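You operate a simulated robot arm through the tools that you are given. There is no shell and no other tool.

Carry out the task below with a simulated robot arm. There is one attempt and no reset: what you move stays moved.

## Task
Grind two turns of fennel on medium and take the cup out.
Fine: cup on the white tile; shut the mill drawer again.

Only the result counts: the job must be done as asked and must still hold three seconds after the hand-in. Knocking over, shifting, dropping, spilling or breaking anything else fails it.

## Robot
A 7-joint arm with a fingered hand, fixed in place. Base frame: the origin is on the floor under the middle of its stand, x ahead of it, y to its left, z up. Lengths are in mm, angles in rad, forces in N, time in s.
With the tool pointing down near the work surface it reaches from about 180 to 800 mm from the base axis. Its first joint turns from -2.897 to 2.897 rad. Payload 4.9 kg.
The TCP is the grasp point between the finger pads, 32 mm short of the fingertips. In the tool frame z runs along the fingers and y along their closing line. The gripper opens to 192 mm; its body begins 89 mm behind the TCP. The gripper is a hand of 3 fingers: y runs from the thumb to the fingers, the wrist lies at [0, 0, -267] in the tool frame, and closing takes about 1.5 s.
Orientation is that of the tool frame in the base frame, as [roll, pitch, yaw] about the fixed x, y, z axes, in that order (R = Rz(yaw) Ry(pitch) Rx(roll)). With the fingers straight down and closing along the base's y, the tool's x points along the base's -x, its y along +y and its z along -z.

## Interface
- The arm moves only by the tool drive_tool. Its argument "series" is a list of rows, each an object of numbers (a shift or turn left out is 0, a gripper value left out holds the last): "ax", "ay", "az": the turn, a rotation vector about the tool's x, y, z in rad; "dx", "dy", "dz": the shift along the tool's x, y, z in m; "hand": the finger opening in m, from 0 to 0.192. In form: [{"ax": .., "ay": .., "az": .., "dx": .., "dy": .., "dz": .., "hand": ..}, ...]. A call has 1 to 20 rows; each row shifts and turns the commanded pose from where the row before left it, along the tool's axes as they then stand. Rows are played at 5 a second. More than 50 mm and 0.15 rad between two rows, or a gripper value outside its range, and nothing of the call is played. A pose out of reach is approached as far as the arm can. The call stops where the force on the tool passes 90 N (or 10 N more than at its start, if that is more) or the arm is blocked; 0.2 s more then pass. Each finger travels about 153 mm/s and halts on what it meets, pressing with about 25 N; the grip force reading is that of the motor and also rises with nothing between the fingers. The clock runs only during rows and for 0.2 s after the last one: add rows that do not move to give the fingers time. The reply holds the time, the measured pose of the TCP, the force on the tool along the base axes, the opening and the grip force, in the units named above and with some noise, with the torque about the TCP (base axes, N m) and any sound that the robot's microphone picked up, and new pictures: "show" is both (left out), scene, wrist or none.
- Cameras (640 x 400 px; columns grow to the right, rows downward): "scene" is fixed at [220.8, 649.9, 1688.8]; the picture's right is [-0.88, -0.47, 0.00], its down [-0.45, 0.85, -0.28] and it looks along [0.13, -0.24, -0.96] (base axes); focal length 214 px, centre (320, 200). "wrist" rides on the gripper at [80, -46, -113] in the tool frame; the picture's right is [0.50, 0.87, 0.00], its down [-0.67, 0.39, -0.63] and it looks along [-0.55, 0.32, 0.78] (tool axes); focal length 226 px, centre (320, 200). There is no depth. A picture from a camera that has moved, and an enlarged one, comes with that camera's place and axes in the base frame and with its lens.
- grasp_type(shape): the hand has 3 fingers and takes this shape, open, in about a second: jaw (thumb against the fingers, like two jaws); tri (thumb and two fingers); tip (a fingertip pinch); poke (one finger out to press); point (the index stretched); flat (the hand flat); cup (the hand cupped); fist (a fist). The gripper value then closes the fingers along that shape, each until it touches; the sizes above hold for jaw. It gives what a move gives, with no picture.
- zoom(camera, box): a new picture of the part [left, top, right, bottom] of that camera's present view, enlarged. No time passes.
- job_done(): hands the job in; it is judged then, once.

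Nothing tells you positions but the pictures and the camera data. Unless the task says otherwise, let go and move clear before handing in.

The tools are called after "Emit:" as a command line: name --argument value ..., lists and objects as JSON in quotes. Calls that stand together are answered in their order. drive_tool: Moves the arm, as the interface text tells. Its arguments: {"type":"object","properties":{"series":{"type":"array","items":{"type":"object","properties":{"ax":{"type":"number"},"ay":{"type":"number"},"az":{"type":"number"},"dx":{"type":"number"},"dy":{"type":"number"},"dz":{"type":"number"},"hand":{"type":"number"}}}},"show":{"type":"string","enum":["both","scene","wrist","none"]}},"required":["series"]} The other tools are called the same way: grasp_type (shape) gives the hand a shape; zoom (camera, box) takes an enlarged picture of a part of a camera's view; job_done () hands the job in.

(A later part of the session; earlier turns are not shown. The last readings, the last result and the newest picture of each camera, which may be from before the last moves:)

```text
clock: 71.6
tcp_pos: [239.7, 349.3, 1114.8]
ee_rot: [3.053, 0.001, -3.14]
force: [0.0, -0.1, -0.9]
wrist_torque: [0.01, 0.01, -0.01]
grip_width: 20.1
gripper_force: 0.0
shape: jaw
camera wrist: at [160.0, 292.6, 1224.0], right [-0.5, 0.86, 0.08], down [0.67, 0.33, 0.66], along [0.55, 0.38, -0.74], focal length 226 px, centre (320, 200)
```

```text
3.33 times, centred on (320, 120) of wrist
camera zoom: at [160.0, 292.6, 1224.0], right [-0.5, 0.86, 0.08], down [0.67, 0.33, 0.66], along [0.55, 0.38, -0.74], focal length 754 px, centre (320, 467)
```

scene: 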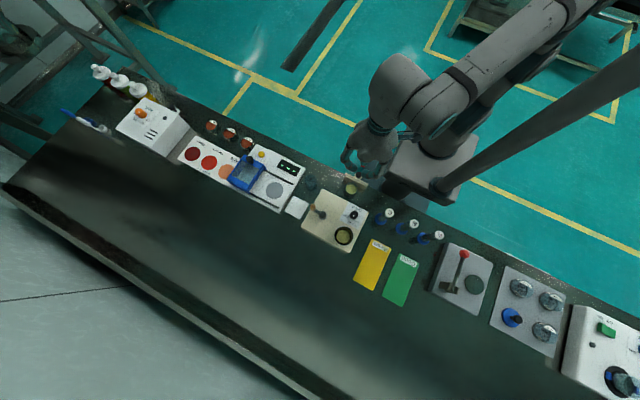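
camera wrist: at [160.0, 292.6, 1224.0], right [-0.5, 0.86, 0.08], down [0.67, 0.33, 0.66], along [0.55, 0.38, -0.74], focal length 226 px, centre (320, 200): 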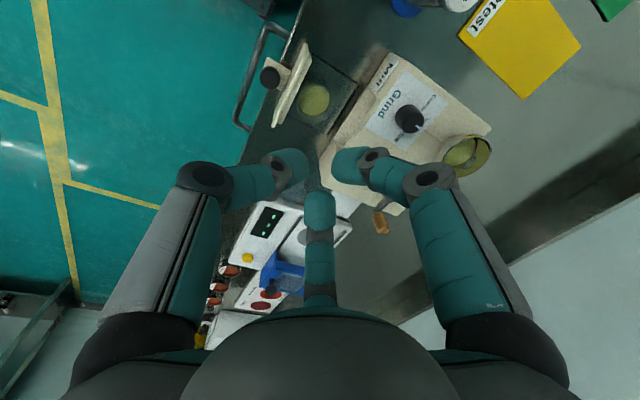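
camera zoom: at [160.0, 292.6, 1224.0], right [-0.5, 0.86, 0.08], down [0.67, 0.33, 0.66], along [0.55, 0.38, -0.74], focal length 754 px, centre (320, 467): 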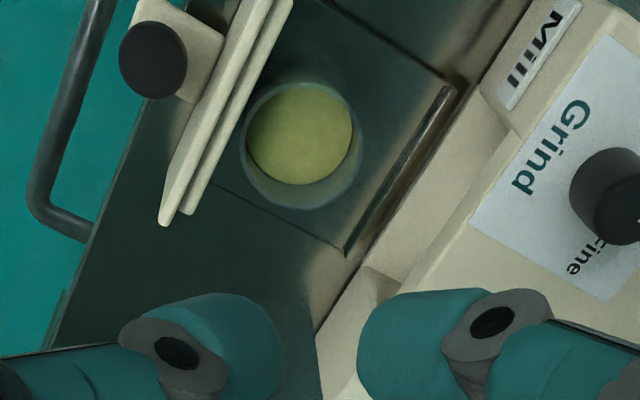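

The cup is clearly visible, centred at [240.1, 358.5]. I'll move above the pinch point, with the back wall between the thumb and the fingers.

Emit:
drive_tool --series '[{"dy": 0.00783, "dz": 0.036}, {"dy": 0.00783, "dz": 0.036}, {"dy": 0.00783, "dz": 0.036}, {}]'

Emit:
zoom --camera "scene" --box '[325, 165, 389, 205]'

Emit:
zoom --camera "wrist" --box '[240, 80, 400, 200]'

```text
clock: 72.6
tcp_pos: [240.0, 384.4, 1008.7]
ee_rot: [3.054, -0.001, -3.139]
force: [0.7, 0.5, 0.2]
wrist_torque: [-0.01, 0.0, 0.01]
grip_width: 20.5
gripper_force: 0.1
shape: jaw
camera wrist: at [158.7, 327.5, 1117.6], right [-0.5, 0.86, 0.08], down [0.67, 0.33, 0.66], along [0.55, 0.38, -0.74], focal length 226 px, centre (320, 200)
```

scene: 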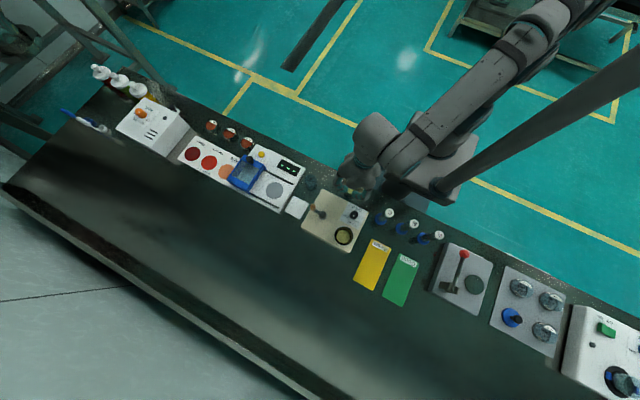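
wrist: 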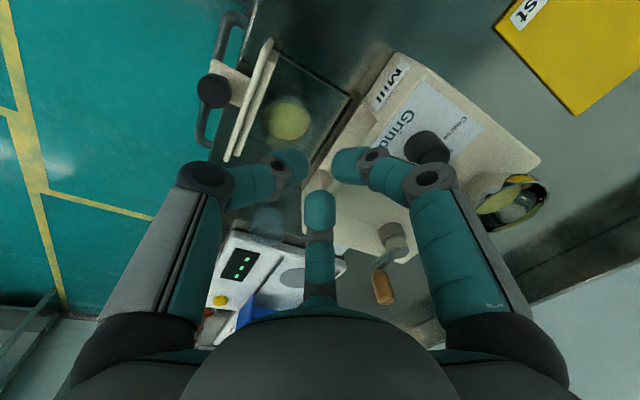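

```text
10.00 times, centred on (357, 185) of scene
camera zoom: at [220.8, 649.9, 1688.8], right [-0.88, -0.47, 0.0], down [-0.45, 0.85, -0.28], along [0.13, -0.24, -0.96], focal length 2145 px, centre (-50, 350)
```

zoom: 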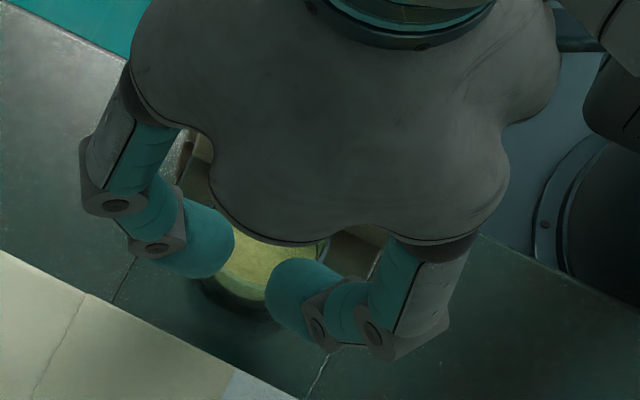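

```text
3.33 times, centred on (320, 140) of wrist
camera zoom: at [158.7, 327.5, 1117.6], right [-0.5, 0.86, 0.08], down [0.67, 0.33, 0.66], along [0.55, 0.38, -0.74], focal length 754 px, centre (320, 400)
```

zoom: 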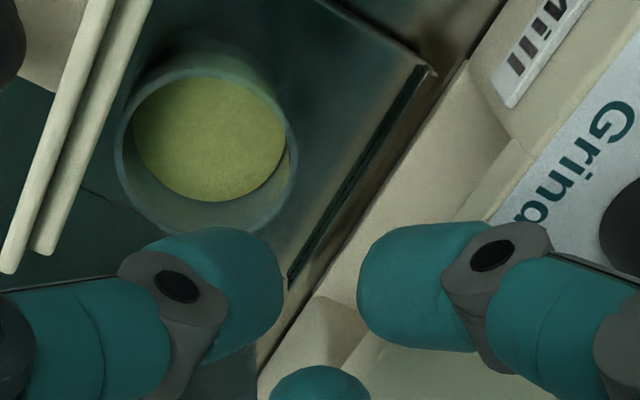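

Emit:
drive_tool --series '[{"dx": -0.0014, "dy": -0.0027, "dz": 0.0199}, {"dy": -0.0027, "dz": 0.0198}, {}]'

Emit:
zoom --camera "scene" --box '[325, 165, 389, 205]'

Emit:
zoom --camera "wrist" --box '[240, 80, 400, 200]'

```text
clock: 73.4
tcp_pos: [240.6, 381.0, 970.2]
ee_rot: [3.053, 0.002, -3.142]
force: [0.1, 0.0, -0.6]
wrist_torque: [-0.01, 0.0, 0.01]
grip_width: 20.4
gripper_force: 0.0
shape: jaw
camera wrist: at [160.8, 325.3, 1078.9], right [-0.5, 0.86, 0.08], down [0.67, 0.33, 0.66], along [0.55, 0.38, -0.74], focal length 226 px, centre (320, 200)
```

scene: 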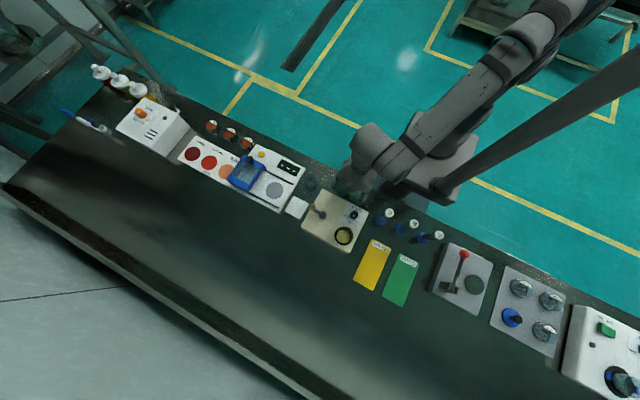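
wrist: 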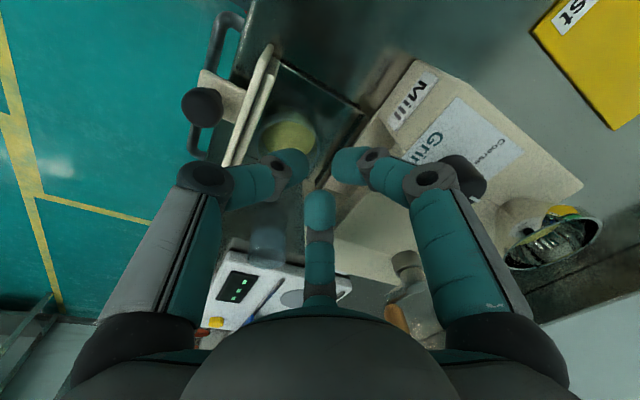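

```text
10.00 times, centred on (357, 185) of scene
camera zoom: at [220.8, 649.9, 1688.8], right [-0.88, -0.47, 0.0], down [-0.45, 0.85, -0.28], along [0.13, -0.24, -0.96], focal length 2145 px, centre (-50, 350)
```

zoom: 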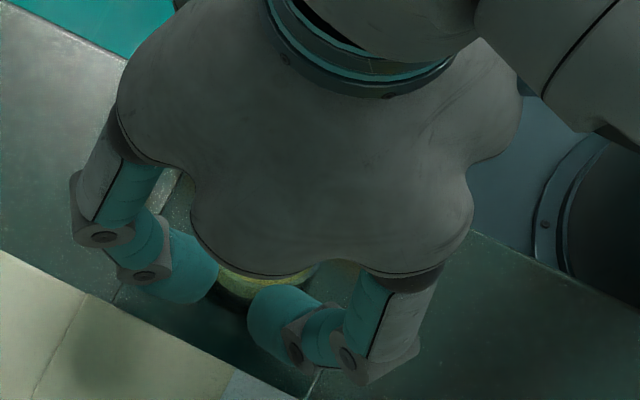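

```text
3.33 times, centred on (320, 140) of wrist
camera zoom: at [160.8, 325.3, 1078.9], right [-0.5, 0.86, 0.08], down [0.67, 0.33, 0.66], along [0.55, 0.38, -0.74], focal length 754 px, centre (320, 400)
```

zoom: 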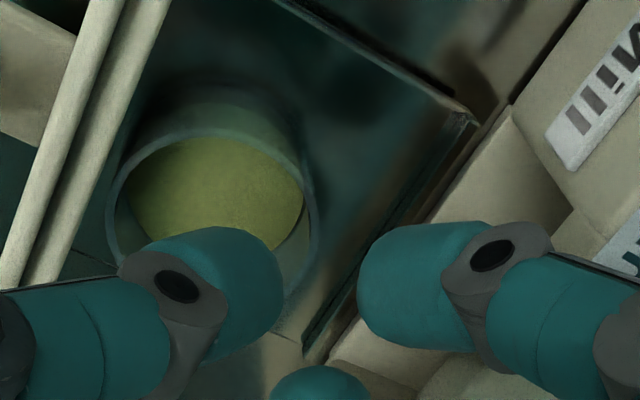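

Emit:
drive_tool --series '[{"dx": 0.0007, "dy": -0.00088, "dz": 0.01}, {"dy": -0.00088, "dz": 0.01}, {}]'

Emit:
zoom --camera "wrist" --box '[240, 80, 400, 200]'

Emit:
zoom --camera "scene" --box '[335, 180, 375, 205]'

```text
clock: 74.2
tcp_pos: [241.0, 380.0, 950.6]
ee_rot: [3.052, 0.0, -3.14]
force: [-0.5, 0.7, 0.3]
wrist_torque: [0.02, -0.02, -0.03]
grip_width: 20.3
gripper_force: 0.1
shape: jaw
camera wrist: at [160.8, 324.2, 1058.9], right [-0.5, 0.86, 0.08], down [0.67, 0.33, 0.66], along [0.55, 0.38, -0.74], focal length 226 px, centre (320, 200)
```

scene: 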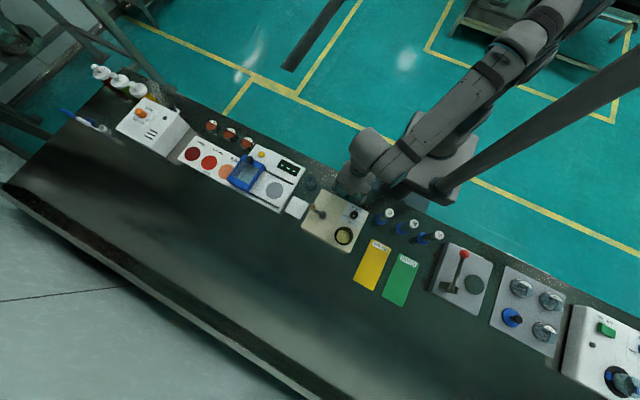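
wrist: 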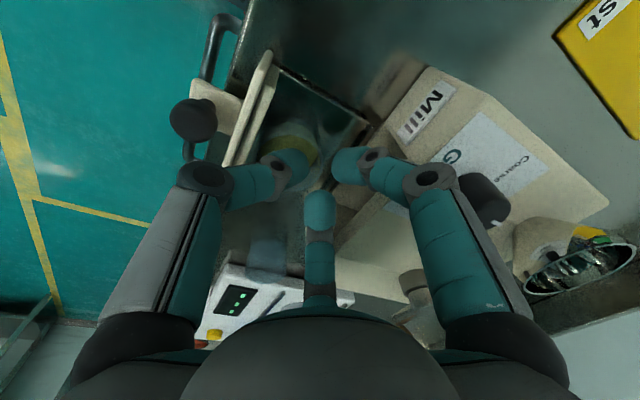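

```text
3.33 times, centred on (320, 140) of wrist
camera zoom: at [160.8, 324.2, 1058.9], right [-0.5, 0.86, 0.08], down [0.67, 0.33, 0.66], along [0.55, 0.38, -0.74], focal length 754 px, centre (320, 400)
```

zoom: 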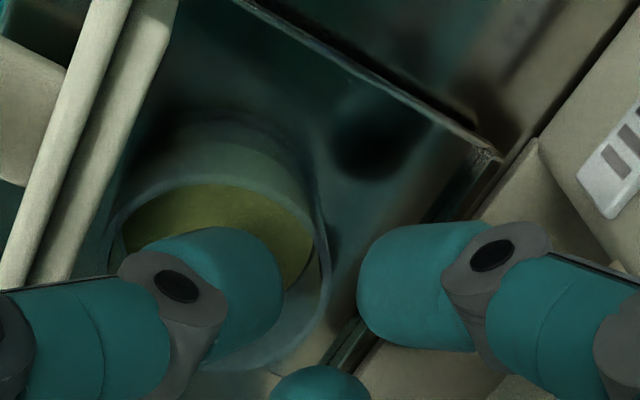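

```text
16.00 times, centred on (355, 192) of scene
camera zoom: at [220.8, 649.9, 1688.8], right [-0.88, -0.47, 0.0], down [-0.45, 0.85, -0.28], along [0.13, -0.24, -0.96], focal length 3432 px, centre (-240, 320)
```

zoom: 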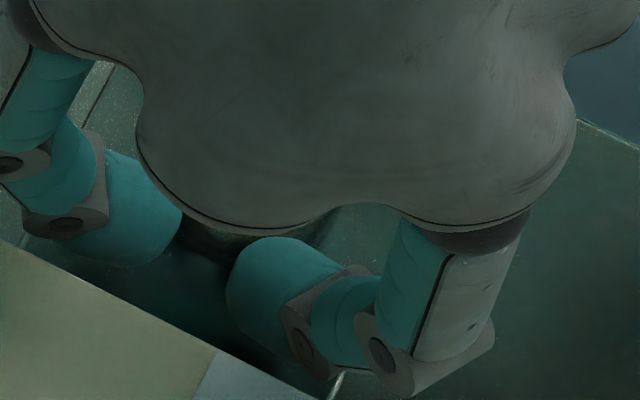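

The thumb is going cleanly inside the cup. I'll go down the last 10 mm and then close on the back wall.

Emit:
drive_tool --series '[{"dy": -0.0004, "dz": 0.005}, {"dy": -0.0004, "dz": 0.005}, {}]' --show "wrist"

Emit:
zoom --camera "wrist" --box '[240, 80, 400, 200]'

```text
clock: 75.0
tcp_pos: [242.0, 380.4, 941.0]
ee_rot: [3.052, 0.0, -3.14]
force: [-0.2, 0.0, -0.1]
wrist_torque: [-0.01, -0.04, -0.01]
grip_width: 20.0
gripper_force: 0.1
shape: jaw
camera wrist: at [162.3, 323.7, 1049.4], right [-0.5, 0.86, 0.08], down [0.67, 0.33, 0.66], along [0.55, 0.38, -0.74], focal length 226 px, centre (320, 200)
```

wrist: 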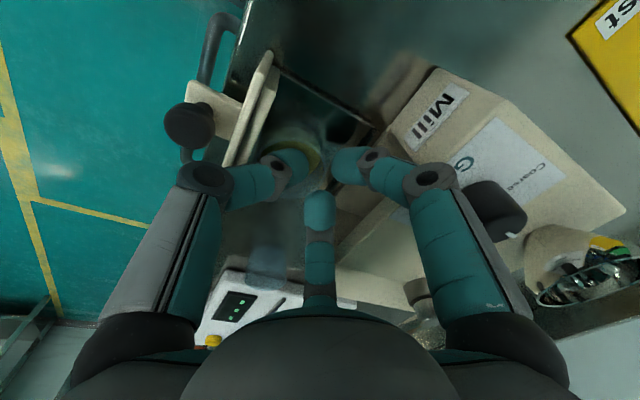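

```text
3.33 times, centred on (320, 140) of wrist
camera zoom: at [162.3, 323.7, 1049.4], right [-0.5, 0.86, 0.08], down [0.67, 0.33, 0.66], along [0.55, 0.38, -0.74], focal length 754 px, centre (320, 400)
```

zoom: 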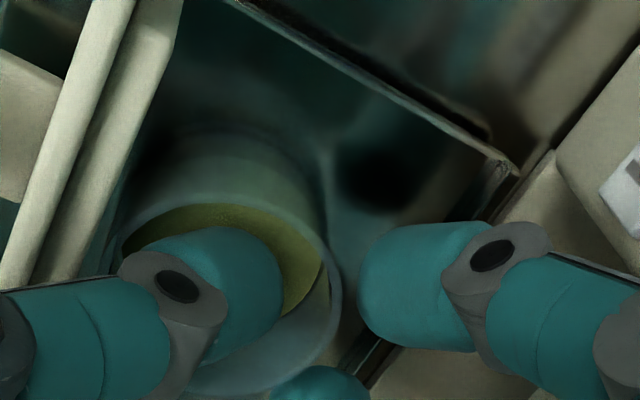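

Emit:
drive_tool --series '[{"dx": 0.002, "dy": 0.002}, {"hand": 0.014}, {"hand": 0.01}, {"hand": 0.006}, {"hand": 0.002}, {}, {}]'

Emit:
zoom --camera "wrist" --box '[240, 80, 400, 200]'

Emit:
zoom --camera "scene" --box '[325, 165, 389, 205]'

```text
clock: 76.6
tcp_pos: [240.3, 380.7, 940.4]
ee_rot: [3.053, 0.002, -3.139]
force: [-0.1, 0.3, 0.3]
wrist_torque: [0.0, -0.01, -0.01]
grip_width: 0.7
gripper_force: 24.6
shape: jaw
camera wrist: at [160.5, 325.7, 1049.0], right [-0.5, 0.86, 0.08], down [0.67, 0.33, 0.66], along [0.55, 0.38, -0.74], focal length 226 px, centre (320, 200)
```

scene: 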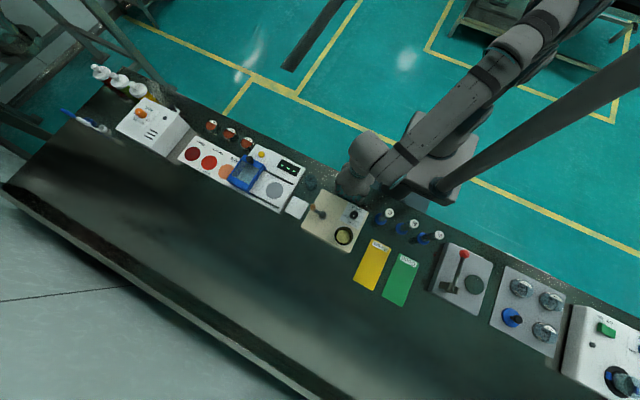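
wrist: 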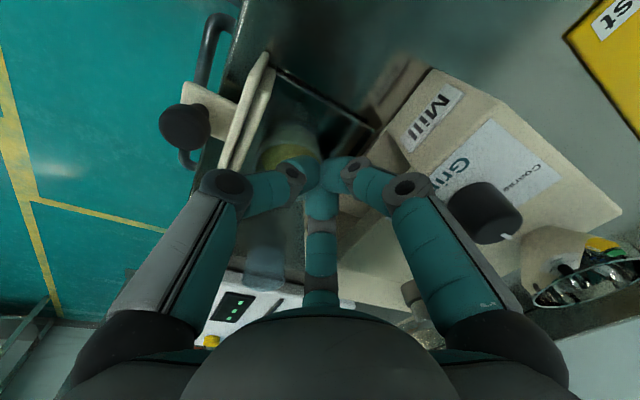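

```text
3.33 times, centred on (320, 140) of wrist
camera zoom: at [160.5, 325.7, 1049.0], right [-0.5, 0.86, 0.08], down [0.67, 0.33, 0.66], along [0.55, 0.38, -0.74], focal length 754 px, centre (320, 400)
```

zoom: 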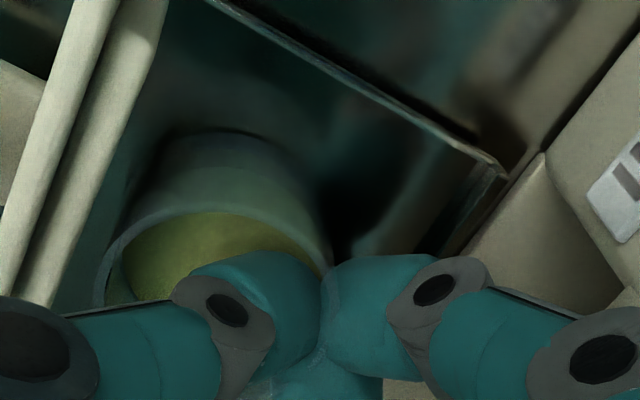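

```text
10.00 times, centred on (357, 185) of scene
camera zoom: at [220.8, 649.9, 1688.8], right [-0.88, -0.47, 0.0], down [-0.45, 0.85, -0.28], along [0.13, -0.24, -0.96], focal length 2145 px, centre (-50, 350)
```

zoom: 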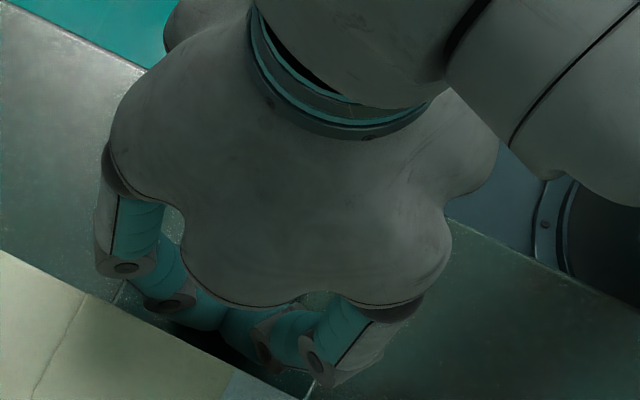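

The back wall is clamped between the thumb and fingers with balanced force. I'll try a small lift of 8 mm.

Emit:
drive_tool --series '[{"dy": 0.00018, "dz": -0.002}, {"dy": 0.00018, "dz": -0.002}, {"dy": 0.00018, "dz": -0.002}, {"dy": 0.00018, "dz": -0.002}, {}]' --show "wrist"

Emit:
zoom --camera "wrist" --box '[240, 80, 400, 200]'

Emit:
zoom --camera "scene" --box '[325, 165, 389, 205]'

```text
clock: 77.8
tcp_pos: [237.6, 382.4, 948.0]
ee_rot: [3.052, 0.0, -3.139]
force: [-0.1, -0.7, -0.1]
wrist_torque: [0.01, 0.02, 0.0]
grip_width: 1.0
gripper_force: 24.6
shape: jaw
camera wrist: at [158.2, 326.2, 1056.9], right [-0.5, 0.86, 0.08], down [0.67, 0.33, 0.66], along [0.55, 0.38, -0.74], focal length 226 px, centre (320, 200)
```

wrist: 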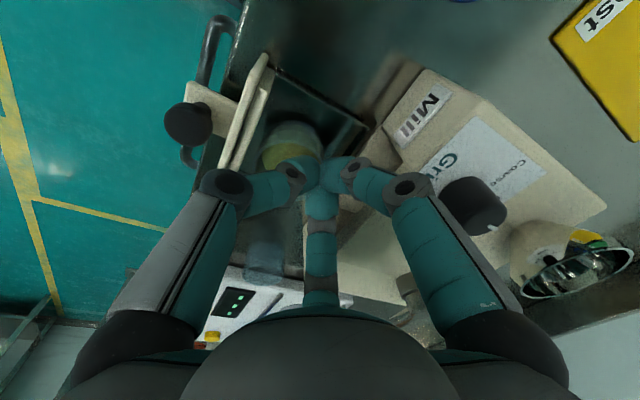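

```text
3.33 times, centred on (320, 140) of wrist
camera zoom: at [158.2, 326.2, 1056.9], right [-0.5, 0.86, 0.08], down [0.67, 0.33, 0.66], along [0.55, 0.38, -0.74], focal length 754 px, centre (320, 400)
```

zoom: 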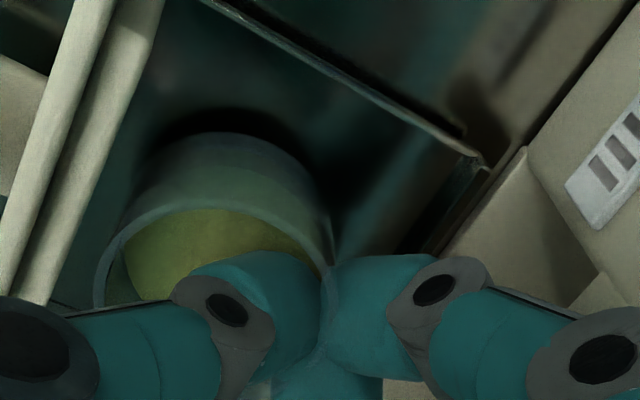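

```text
10.00 times, centred on (357, 185) of scene
camera zoom: at [220.8, 649.9, 1688.8], right [-0.88, -0.47, 0.0], down [-0.45, 0.85, -0.28], along [0.13, -0.24, -0.96], focal length 2145 px, centre (-50, 350)
```

zoom: 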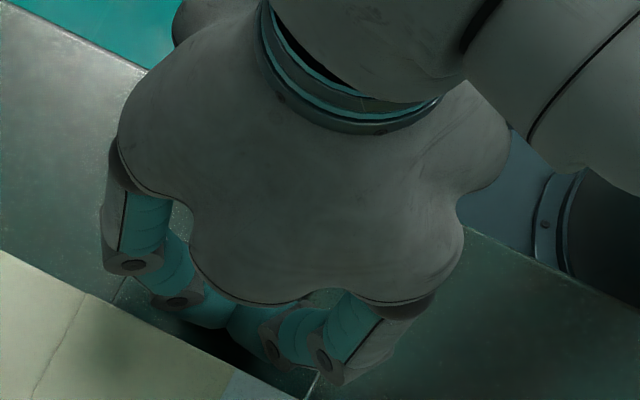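

The cup came up with the hand and stays level. I'll keep lifting slowly and watch for tilt.

Emit:
drive_tool --series '[{"dy": 0.0003, "dz": -0.0035}, {"dy": 0.0003, "dz": -0.0035}, {"dy": 0.0003, "dz": -0.0035}, {"dy": 0.0003, "dz": -0.0035}, {"dy": 0.0003, "dz": -0.0035}, {}]' --show "wrist"

Emit:
zoom --camera "wrist" --box '[240, 80, 400, 200]'

```text
clock: 79.2
tcp_pos: [237.8, 381.3, 963.1]
ee_rot: [3.052, 0.001, -3.14]
force: [0.5, -0.1, -0.9]
wrist_torque: [0.01, -0.01, 0.01]
grip_width: 0.7
gripper_force: 25.1
shape: jaw
camera wrist: at [158.2, 325.0, 1072.9], right [-0.5, 0.86, 0.08], down [0.67, 0.33, 0.66], along [0.55, 0.38, -0.74], focal length 226 px, centre (320, 200)
```

wrist: 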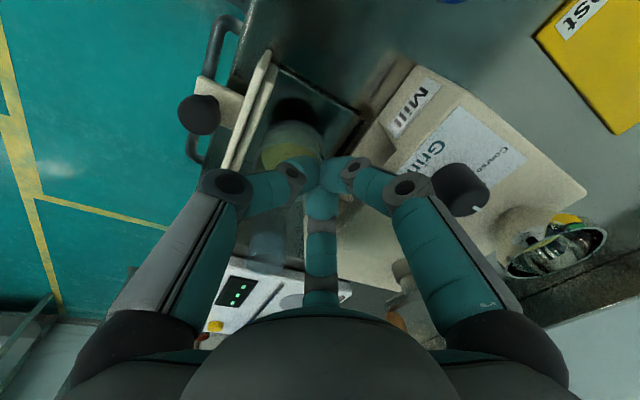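

```text
3.33 times, centred on (320, 140) of wrist
camera zoom: at [158.2, 325.0, 1072.9], right [-0.5, 0.86, 0.08], down [0.67, 0.33, 0.66], along [0.55, 0.38, -0.74], focal length 754 px, centre (320, 400)
```

zoom: 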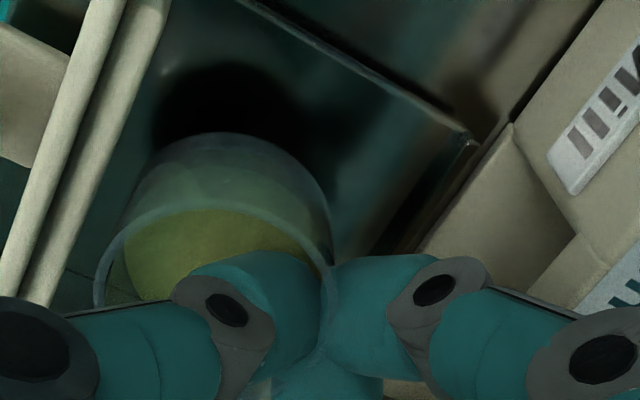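

The cup is firmly held and level. I'll lift it well clear before travelling.

Emit:
drive_tool --series '[{"dy": 0.0004, "dz": -0.005}, {"dy": 0.0007, "dz": -0.008}, {"dy": 0.00088, "dz": -0.00996}, {"dy": 0.00088, "dz": -0.00996}, {"dy": 0.00088, "dz": -0.00996}, {"dy": 0.00088, "dz": -0.00996}, {"dy": 0.00088, "dz": -0.00996}, {"dy": 0.00088, "dz": -0.00996}, {"dy": 0.00088, "dz": -0.00996}, {"dy": 0.00088, "dz": -0.00996}, {"dy": 0.00088, "dz": -0.00996}, {"dy": 0.0007, "dz": -0.008}, {"dy": 0.0004, "dz": -0.005}, {}]'

Emit:
zoom --camera "wrist" --box '[240, 80, 400, 200]'

Emit:
zoom --camera "scene" --box '[260, 140, 400, 230]'

```text
clock: 82.2
tcp_pos: [239.0, 380.8, 1081.8]
ee_rot: [3.053, -0.002, -3.14]
force: [-0.4, 0.4, -0.2]
wrist_torque: [0.01, -0.01, 0.01]
grip_width: 0.5
gripper_force: 25.1
shape: jaw
camera wrist: at [158.4, 324.2, 1191.0], right [-0.5, 0.86, 0.08], down [0.67, 0.33, 0.66], along [0.55, 0.38, -0.74], focal length 226 px, centre (320, 200)
```

scene: 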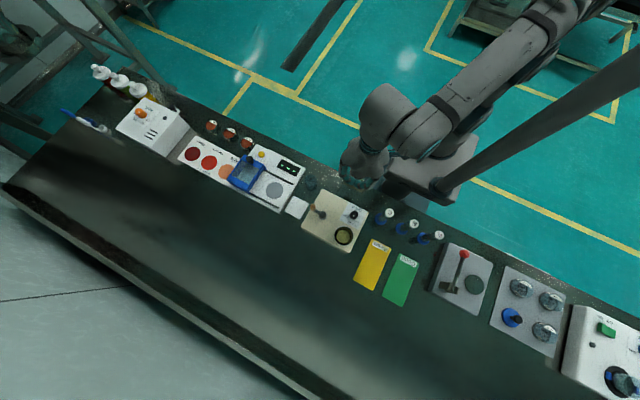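
wrist: 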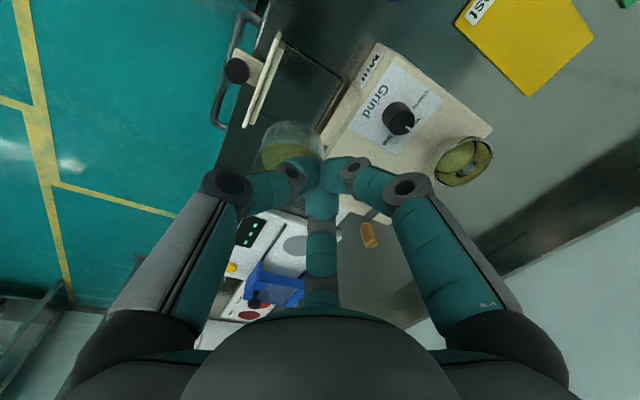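

```text
3.33 times, centred on (320, 140) of wrist
camera zoom: at [158.4, 324.2, 1191.0], right [-0.5, 0.86, 0.08], down [0.67, 0.33, 0.66], along [0.55, 0.38, -0.74], focal length 754 px, centre (320, 400)
```

zoom: 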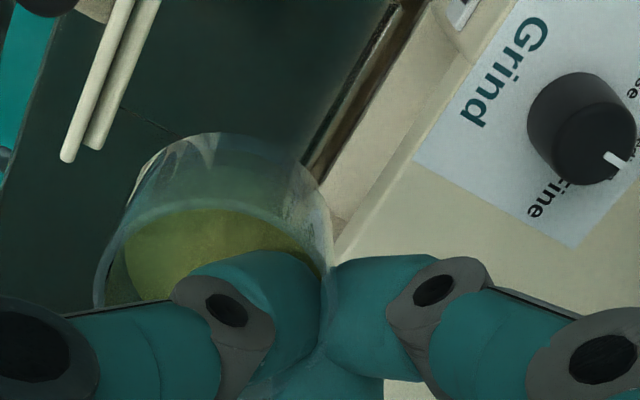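

```text
4.44 times, centred on (330, 185) of scene
camera zoom: at [220.8, 649.9, 1688.8], right [-0.88, -0.47, 0.0], down [-0.45, 0.85, -0.28], along [0.13, -0.24, -0.96], focal length 953 px, centre (276, 267)
```

zoom: 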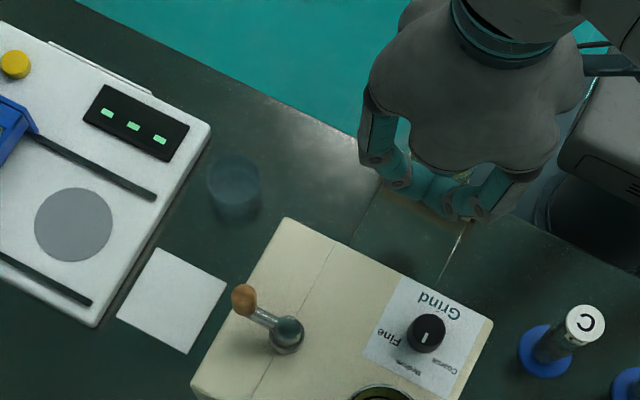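

The cup is steady. I'll travel diagonally, well above the mill and the glass, to over the tile with smooth ramps.

Emit:
drive_tool --series '[{"dx": -0.00476, "dy": 0.00473, "dz": 0.00042}, {"dx": -0.00761, "dy": 0.00756, "dz": 0.00067}, {"dx": -0.00951, "dy": 0.00945, "dz": 0.00084}, {"dx": -0.00951, "dy": 0.00945, "dz": 0.00084}, {"dx": -0.00951, "dy": 0.00945, "dz": 0.00084}, {"dx": -0.00951, "dy": 0.00945, "dz": 0.00084}, {"dx": -0.00951, "dy": 0.00945, "dz": 0.00084}, {"dx": -0.00951, "dy": 0.00945, "dz": 0.00084}, {"dx": -0.00951, "dy": 0.00945, "dz": 0.00084}, {"dx": -0.00951, "dy": 0.00945, "dz": 0.00084}, {"dx": -0.00951, "dy": 0.00945, "dz": 0.00084}, {"dx": -0.00951, "dy": 0.00945, "dz": 0.00084}, {"dx": -0.00951, "dy": 0.00945, "dz": 0.00084}, {"dx": -0.00951, "dy": 0.00945, "dz": 0.00084}, {"dx": -0.00951, "dy": 0.00945, "dz": 0.00084}, {"dx": -0.00951, "dy": 0.00945, "dz": 0.00084}, {"dx": -0.00761, "dy": 0.00756, "dz": 0.00067}, {"dx": -0.00476, "dy": 0.00473, "dz": 0.00042}, {}]'

Emit:
zoom --camera "wrist" --box '[240, 80, 400, 200]'

Emit:
zoom --camera "scene" --box '[240, 160, 360, 235]'

```text
clock: 86.2
tcp_pos: [396.9, 540.1, 1083.4]
ee_rot: [3.053, 0.0, -3.139]
force: [0.3, 0.0, -0.1]
wrist_torque: [0.04, 0.01, -0.02]
grip_width: 0.8
gripper_force: 25.2
shape: jaw
camera wrist: at [316.2, 482.5, 1191.7], right [-0.5, 0.86, 0.08], down [0.67, 0.33, 0.66], along [0.55, 0.38, -0.74], focal length 226 px, centre (320, 200)
```

scene: 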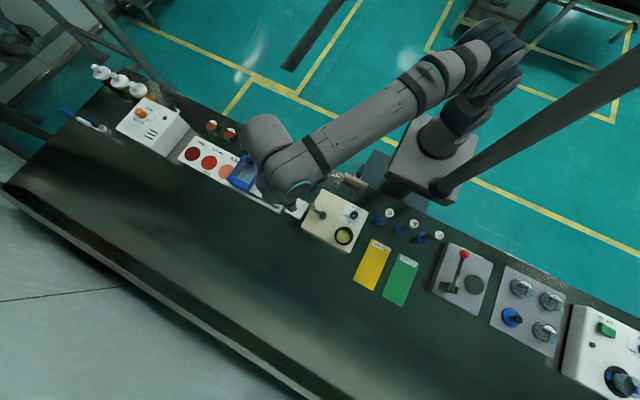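
wrist: 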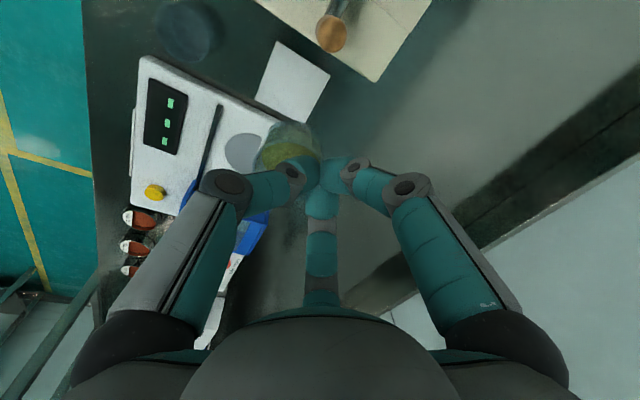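

```text
3.33 times, centred on (320, 140) of wrist
camera zoom: at [316.2, 482.5, 1191.7], right [-0.5, 0.86, 0.08], down [0.67, 0.33, 0.66], along [0.55, 0.38, -0.74], focal length 754 px, centre (320, 400)
```

zoom: 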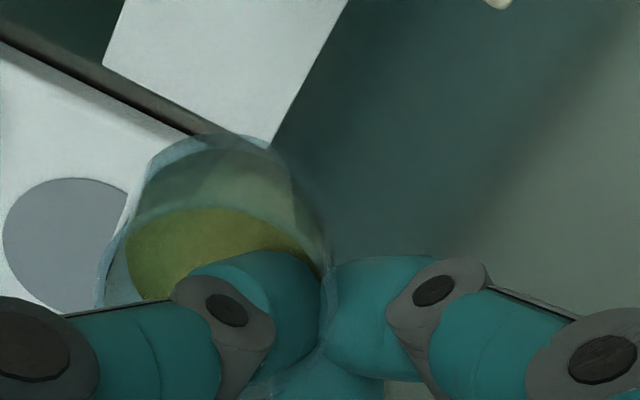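

```text
5.33 times, centred on (300, 198) of scene
camera zoom: at [220.8, 649.9, 1688.8], right [-0.88, -0.47, 0.0], down [-0.45, 0.85, -0.28], along [0.13, -0.24, -0.96], focal length 1144 px, centre (427, 213)
```

zoom: 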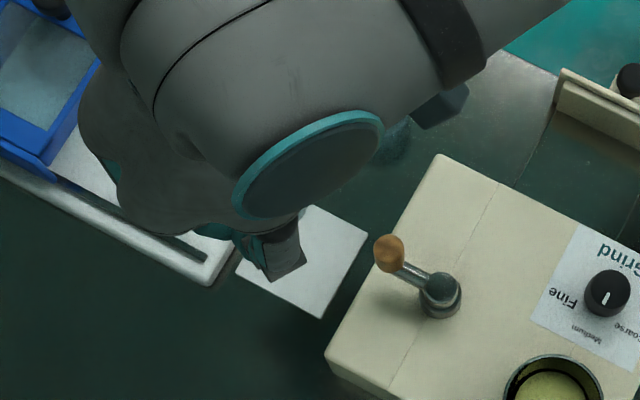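

Emit:
zoom --camera "wrist" --box '[240, 30, 352, 130]'

Emit:
zoom --camera "wrist" --box '[240, 110, 336, 170]'

```text
4.00 times, centred on (296, 80) of wrist
camera zoom: at [316.2, 482.5, 1191.7], right [-0.5, 0.86, 0.08], down [0.67, 0.33, 0.66], along [0.55, 0.38, -0.74], focal length 904 px, centre (416, 680)
```

zoom: 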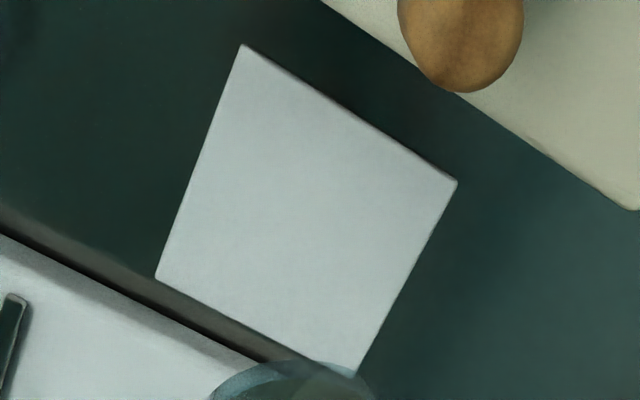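

```text
6.67 times, centred on (288, 140) of wrist
camera zoom: at [316.2, 482.5, 1191.7], right [-0.5, 0.86, 0.08], down [0.67, 0.33, 0.66], along [0.55, 0.38, -0.74], focal length 1507 px, centre (533, 600)
```

zoom: 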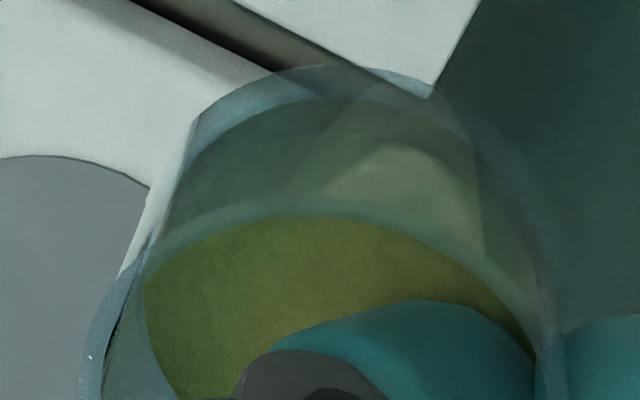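

The tile is confirmed at [395.5, 514.5], directly below the cup. I'll lower smoothly to just above the tile.

Emit:
drive_tool --series '[{"dy": -0.0005, "dz": 0.0053}, {"dy": -0.0008, "dz": 0.0084}, {"dy": -0.00098, "dz": 0.0105}, {"dy": -0.00098, "dz": 0.0105}, {"dy": -0.00098, "dz": 0.0105}, {"dy": -0.00098, "dz": 0.0105}, {"dy": -0.00098, "dz": 0.0105}, {"dy": -0.00098, "dz": 0.0105}, {"dy": -0.00098, "dz": 0.0105}, {"dy": -0.00098, "dz": 0.0105}, {"dy": -0.00098, "dz": 0.0105}, {"dy": -0.0008, "dz": 0.0084}, {"dy": -0.0005, "dz": 0.0053}, {}]'

Emit:
zoom --camera "wrist" --box '[200, 60, 440, 210]'

Emit:
zoom --camera "scene" --box '[250, 175, 346, 235]'

```text
clock: 89.2
tcp_pos: [395.1, 537.6, 960.1]
ee_rot: [3.054, 0.0, -3.139]
force: [0.3, -0.6, -0.1]
wrist_torque: [0.03, 0.02, 0.0]
grip_width: 0.5
gripper_force: 25.0
shape: jaw
camera wrist: at [315.3, 481.4, 1068.6], right [-0.5, 0.86, 0.08], down [0.67, 0.33, 0.66], along [0.55, 0.38, -0.74], focal length 226 px, centre (320, 200)
```

scene: 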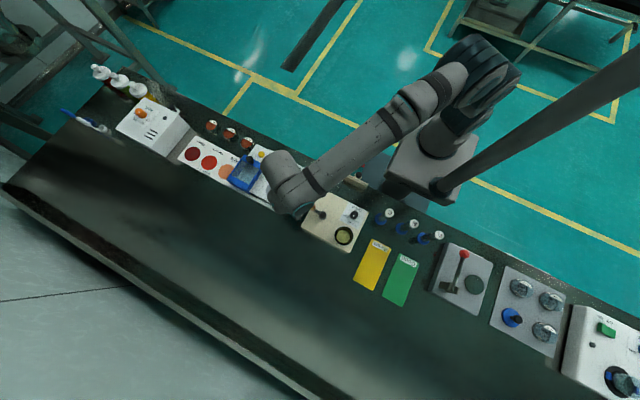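
wrist: 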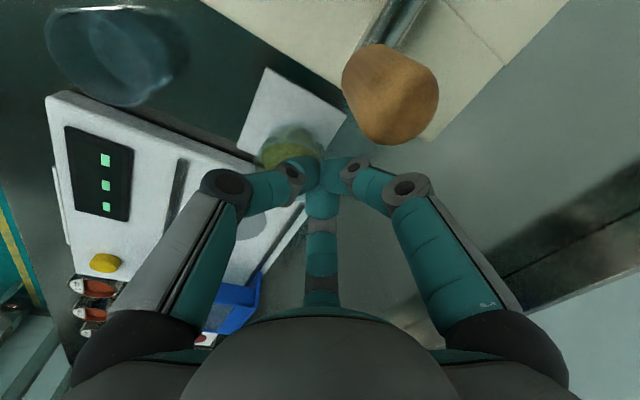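

```text
2.67 times, centred on (320, 135) of wrist
camera zoom: at [315.3, 481.4, 1068.6], right [-0.5, 0.86, 0.08], down [0.67, 0.33, 0.66], along [0.55, 0.38, -0.74], focal length 603 px, centre (320, 373)
```

zoom: 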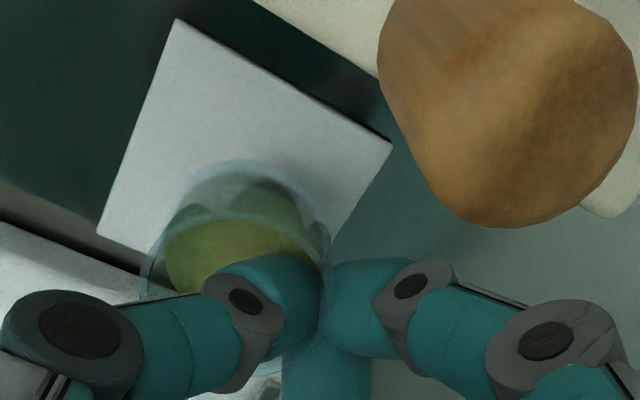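

```text
6.67 times, centred on (298, 205) of scene
camera zoom: at [220.8, 649.9, 1688.8], right [-0.88, -0.47, 0.0], down [-0.45, 0.85, -0.28], along [0.13, -0.24, -0.96], focal length 1430 px, centre (467, 167)
```

zoom: 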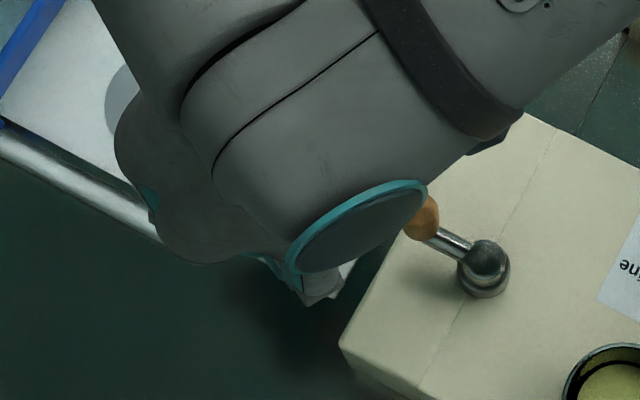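

The crank handle stays clear of the hand. I'll keep lowering in small steps and watch for touchdown.

Emit:
drive_tool --series '[{"dy": -0.00044, "dz": 0.005}, {"dy": -0.00044, "dz": 0.005}, {"dy": -0.00026, "dz": 0.003}, {}]' --show "wrist"

Emit:
zoom --camera "wrist" --box '[200, 60, 440, 210]'

```text
clock: 90.2
tcp_pos: [395.3, 539.5, 946.2]
ee_rot: [3.054, -0.001, -3.14]
force: [-0.1, 0.1, -0.3]
wrist_torque: [0.0, 0.01, 0.0]
grip_width: 1.0
gripper_force: 25.2
shape: jaw
camera wrist: at [314.6, 482.0, 1054.8], right [-0.5, 0.86, 0.08], down [0.67, 0.33, 0.66], along [0.55, 0.38, -0.74], focal length 226 px, centre (320, 200)
```

wrist: 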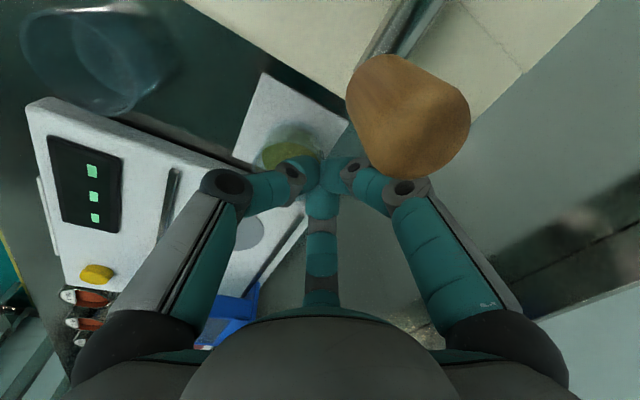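

```text
2.67 times, centred on (320, 135) of wrist
camera zoom: at [314.6, 482.0, 1054.8], right [-0.5, 0.86, 0.08], down [0.67, 0.33, 0.66], along [0.55, 0.38, -0.74], focal length 603 px, centre (320, 373)
```

zoom: 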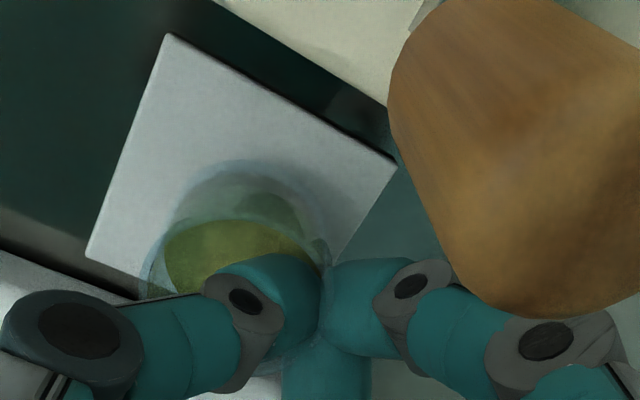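

Emit:
drive_tool --series '[{"dy": -0.00018, "dz": 0.002}, {"dy": -0.00018, "dz": 0.002}, {}]' --show "none"

Emit:
drive_tool --series '[{"dy": -0.00013, "dz": 0.0015}, {}]' --show "none"

Emit:
drive_tool --series '[{"dy": -0.00013, "dz": 0.0015}, {}]' --show "wrist"

Emit:
zoom --camera "wrist" --box '[200, 60, 440, 210]'

```text
clock: 91.0
tcp_pos: [395.4, 538.9, 942.4]
ee_rot: [3.053, -0.001, -3.14]
force: [-0.1, 0.0, -0.8]
wrist_torque: [0.02, 0.02, 0.02]
grip_width: 0.7
gripper_force: 24.8
shape: jaw
```

```text
clock: 91.6
tcp_pos: [395.1, 537.6, 940.7]
ee_rot: [3.053, 0.0, -3.14]
force: [-1.5, -0.2, -0.2]
wrist_torque: [0.05, -0.03, -0.01]
grip_width: 0.7
gripper_force: 25.2
shape: jaw
```

```text
clock: 92.2
tcp_pos: [396.1, 536.9, 939.8]
ee_rot: [3.053, -0.002, -3.139]
force: [0.3, 0.1, -0.3]
wrist_torque: [0.03, 0.03, -0.02]
grip_width: 0.6
gripper_force: 24.8
shape: jaw
camera wrist: at [315.6, 482.0, 1048.0], right [-0.5, 0.86, 0.08], down [0.67, 0.33, 0.66], along [0.55, 0.38, -0.74], focal length 226 px, centre (320, 200)
```

wrist: 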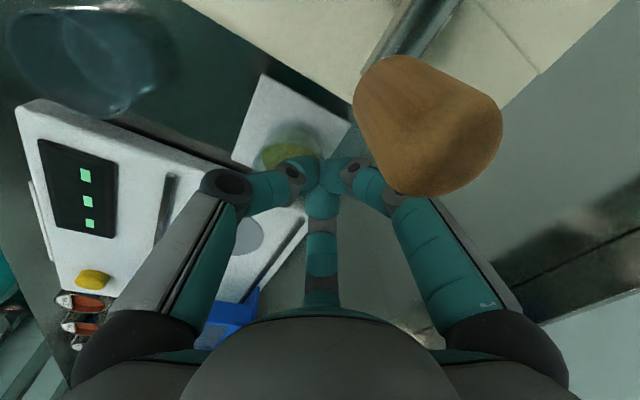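

```text
2.67 times, centred on (320, 135) of wrist
camera zoom: at [315.6, 482.0, 1048.0], right [-0.5, 0.86, 0.08], down [0.67, 0.33, 0.66], along [0.55, 0.38, -0.74], focal length 603 px, centre (320, 373)
```

zoom: 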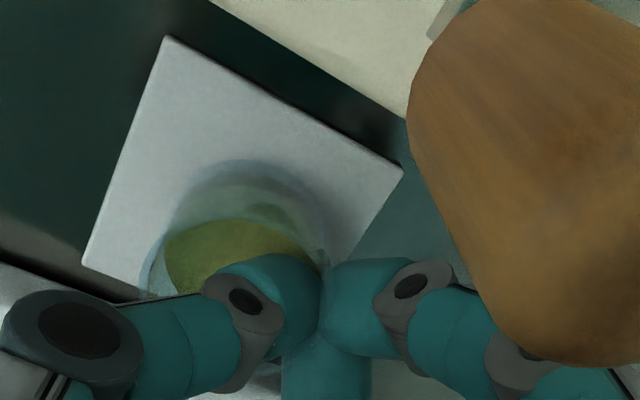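

Emit:
drive_tool --series '[{"dy": -0.00013, "dz": 0.0015}, {}]' --show "none"

Emit:
drive_tool --series '[{"dy": -0.00013, "dz": 0.0015}, {}]' --show "none"

Emit:
zoom --camera "wrist" --box '[200, 60, 440, 210]'

```text
clock: 92.8
tcp_pos: [394.5, 539.0, 938.6]
ee_rot: [3.052, 0.0, -3.138]
force: [0.2, 0.0, -1.4]
wrist_torque: [0.01, -0.02, 0.03]
grip_width: 0.7
gripper_force: 25.5
shape: jaw
```

```text
clock: 93.4
tcp_pos: [395.0, 539.2, 936.7]
ee_rot: [3.051, 0.0, -3.139]
force: [-0.1, -0.6, -1.2]
wrist_torque: [0.02, -0.01, 0.02]
grip_width: 0.8
gripper_force: 24.9
shape: jaw
```

```text
2.67 times, centred on (320, 135) of wrist
camera zoom: at [315.4, 482.7, 1045.5], right [-0.5, 0.86, 0.08], down [0.67, 0.33, 0.66], along [0.55, 0.38, -0.74], focal length 603 px, centre (320, 373)
```

zoom: 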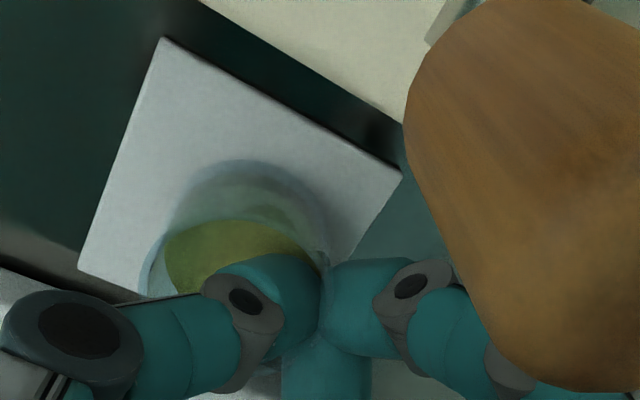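

Emit:
drive_tool --series '[{"dy": -0.00013, "dz": 0.0015}, {}]' --show "none"

Emit:
drive_tool --series '[{"dy": -0.00013, "dz": 0.0015}, {}]' --show "none"

Emit:
zoom --camera "wrist" --box '[200, 60, 440, 210]'

```text
clock: 94.0
tcp_pos: [396.3, 537.3, 935.1]
ee_rot: [3.053, 0.0, -3.139]
force: [-0.5, -0.6, 0.0]
wrist_torque: [-0.01, 0.04, 0.0]
grip_width: 0.8
gripper_force: 25.1
shape: jaw
```

```text
clock: 94.6
tcp_pos: [395.9, 538.8, 934.0]
ee_rot: [3.052, 0.001, -3.139]
force: [-0.6, 0.1, 1.2]
wrist_torque: [-0.03, -0.01, 0.01]
grip_width: 0.8
gripper_force: 25.0
shape: jaw
```

```text
2.67 times, centred on (320, 135) of wrist
camera zoom: at [315.7, 482.4, 1042.6], right [-0.5, 0.86, 0.08], down [0.67, 0.33, 0.66], along [0.55, 0.38, -0.74], focal length 603 px, centre (320, 373)
```

zoom: 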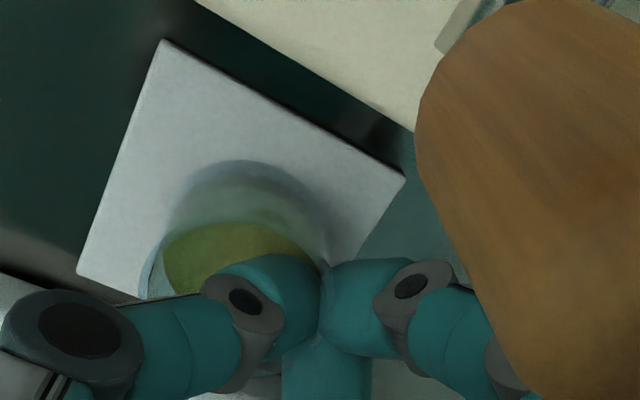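

Emit:
drive_tool --series '[{"dy": -0.0001, "dz": 0.001}, {}]' --show "none"

Emit:
drive_tool --series '[{"dy": -0.0001, "dz": 0.001}, {}]' --show "wrist"

Emit:
zoom --camera "wrist" --box '[200, 60, 440, 210]'

```text
clock: 95.2
tcp_pos: [396.8, 538.2, 933.1]
ee_rot: [3.052, 0.001, -3.139]
force: [-1.3, 1.0, 1.6]
wrist_torque: [-0.06, 0.06, 0.0]
grip_width: 0.7
gripper_force: 24.8
shape: jaw
```

```text
clock: 95.8
tcp_pos: [397.6, 538.6, 932.4]
ee_rot: [3.052, 0.0, -3.139]
force: [1.0, 1.1, 1.6]
wrist_torque: [-0.04, 0.02, -0.04]
grip_width: 0.6
gripper_force: 24.5
shape: jaw
camera wrist: at [316.8, 481.6, 1040.8], right [-0.5, 0.86, 0.08], down [0.67, 0.33, 0.66], along [0.55, 0.38, -0.74], focal length 226 px, centre (320, 200)
```

wrist: 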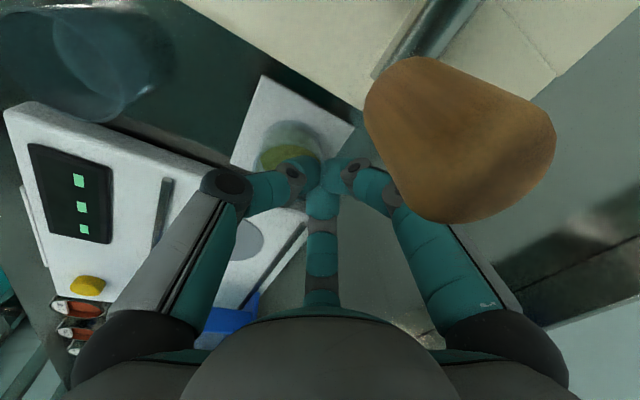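

```text
2.67 times, centred on (320, 135) of wrist
camera zoom: at [316.8, 481.6, 1040.8], right [-0.5, 0.86, 0.08], down [0.67, 0.33, 0.66], along [0.55, 0.38, -0.74], focal length 603 px, centre (320, 373)
```

zoom: 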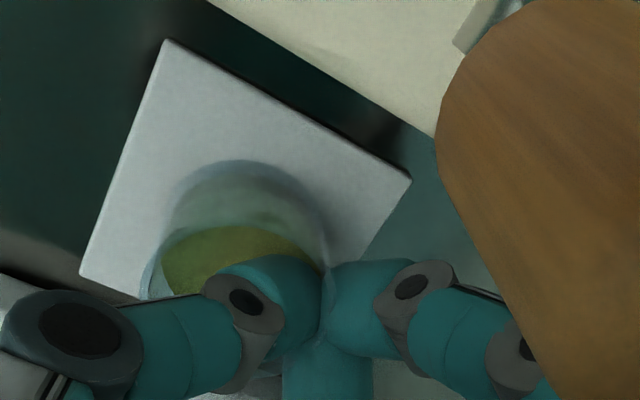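

The force shows the cup is touching the tile. I'll open the fingers gently to the same opening used going in.

Emit:
drive_tool --series '[{"hand": 0.004}, {"hand": 0.008}, {"hand": 0.012}, {"hand": 0.016}, {"hand": 0.02}, {}, {}]'

Emit:
zoom --camera "wrist" --box '[200, 60, 440, 210]'

```text
clock: 97.4
tcp_pos: [396.7, 537.2, 933.2]
ee_rot: [3.053, 0.003, -3.141]
force: [0.3, -0.1, -0.6]
wrist_torque: [-0.01, 0.02, 0.02]
grip_width: 19.6
gripper_force: 0.0
shape: jaw
camera wrist: at [316.8, 481.6, 1040.8], right [-0.5, 0.86, 0.08], down [0.67, 0.33, 0.66], along [0.55, 0.38, -0.74], focal length 226 px, centre (320, 200)
```

scene: 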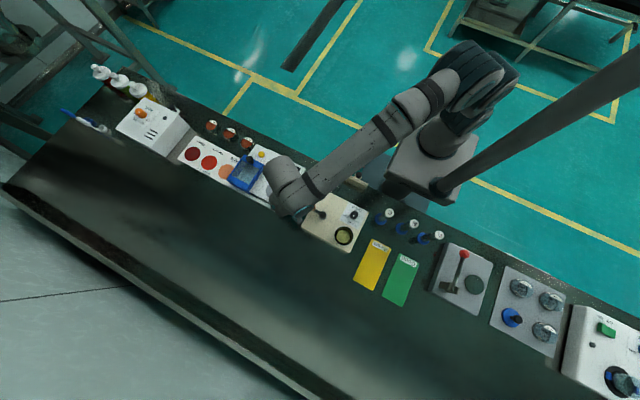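
wrist: 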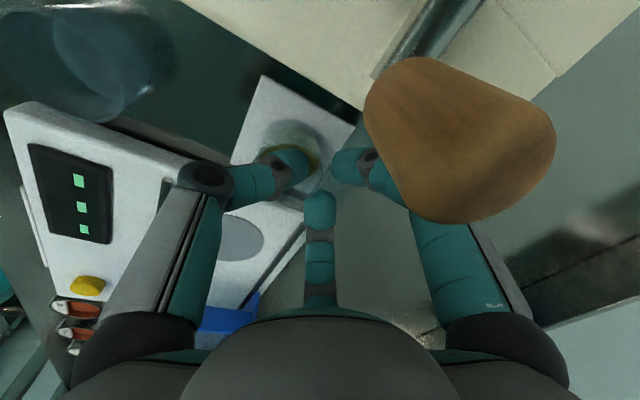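

```text
2.67 times, centred on (320, 135) of wrist
camera zoom: at [316.8, 481.6, 1040.8], right [-0.5, 0.86, 0.08], down [0.67, 0.33, 0.66], along [0.55, 0.38, -0.74], focal length 603 px, centre (320, 373)
```

zoom: 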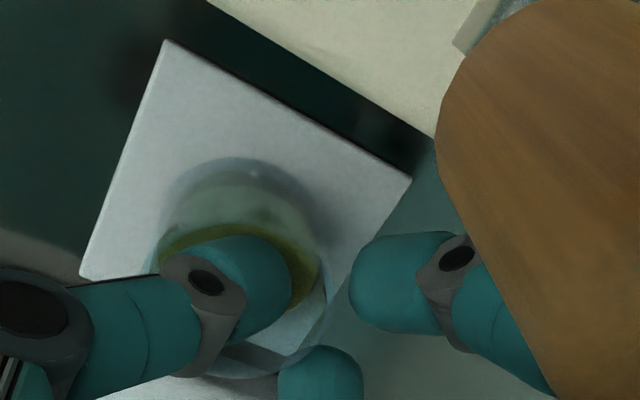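

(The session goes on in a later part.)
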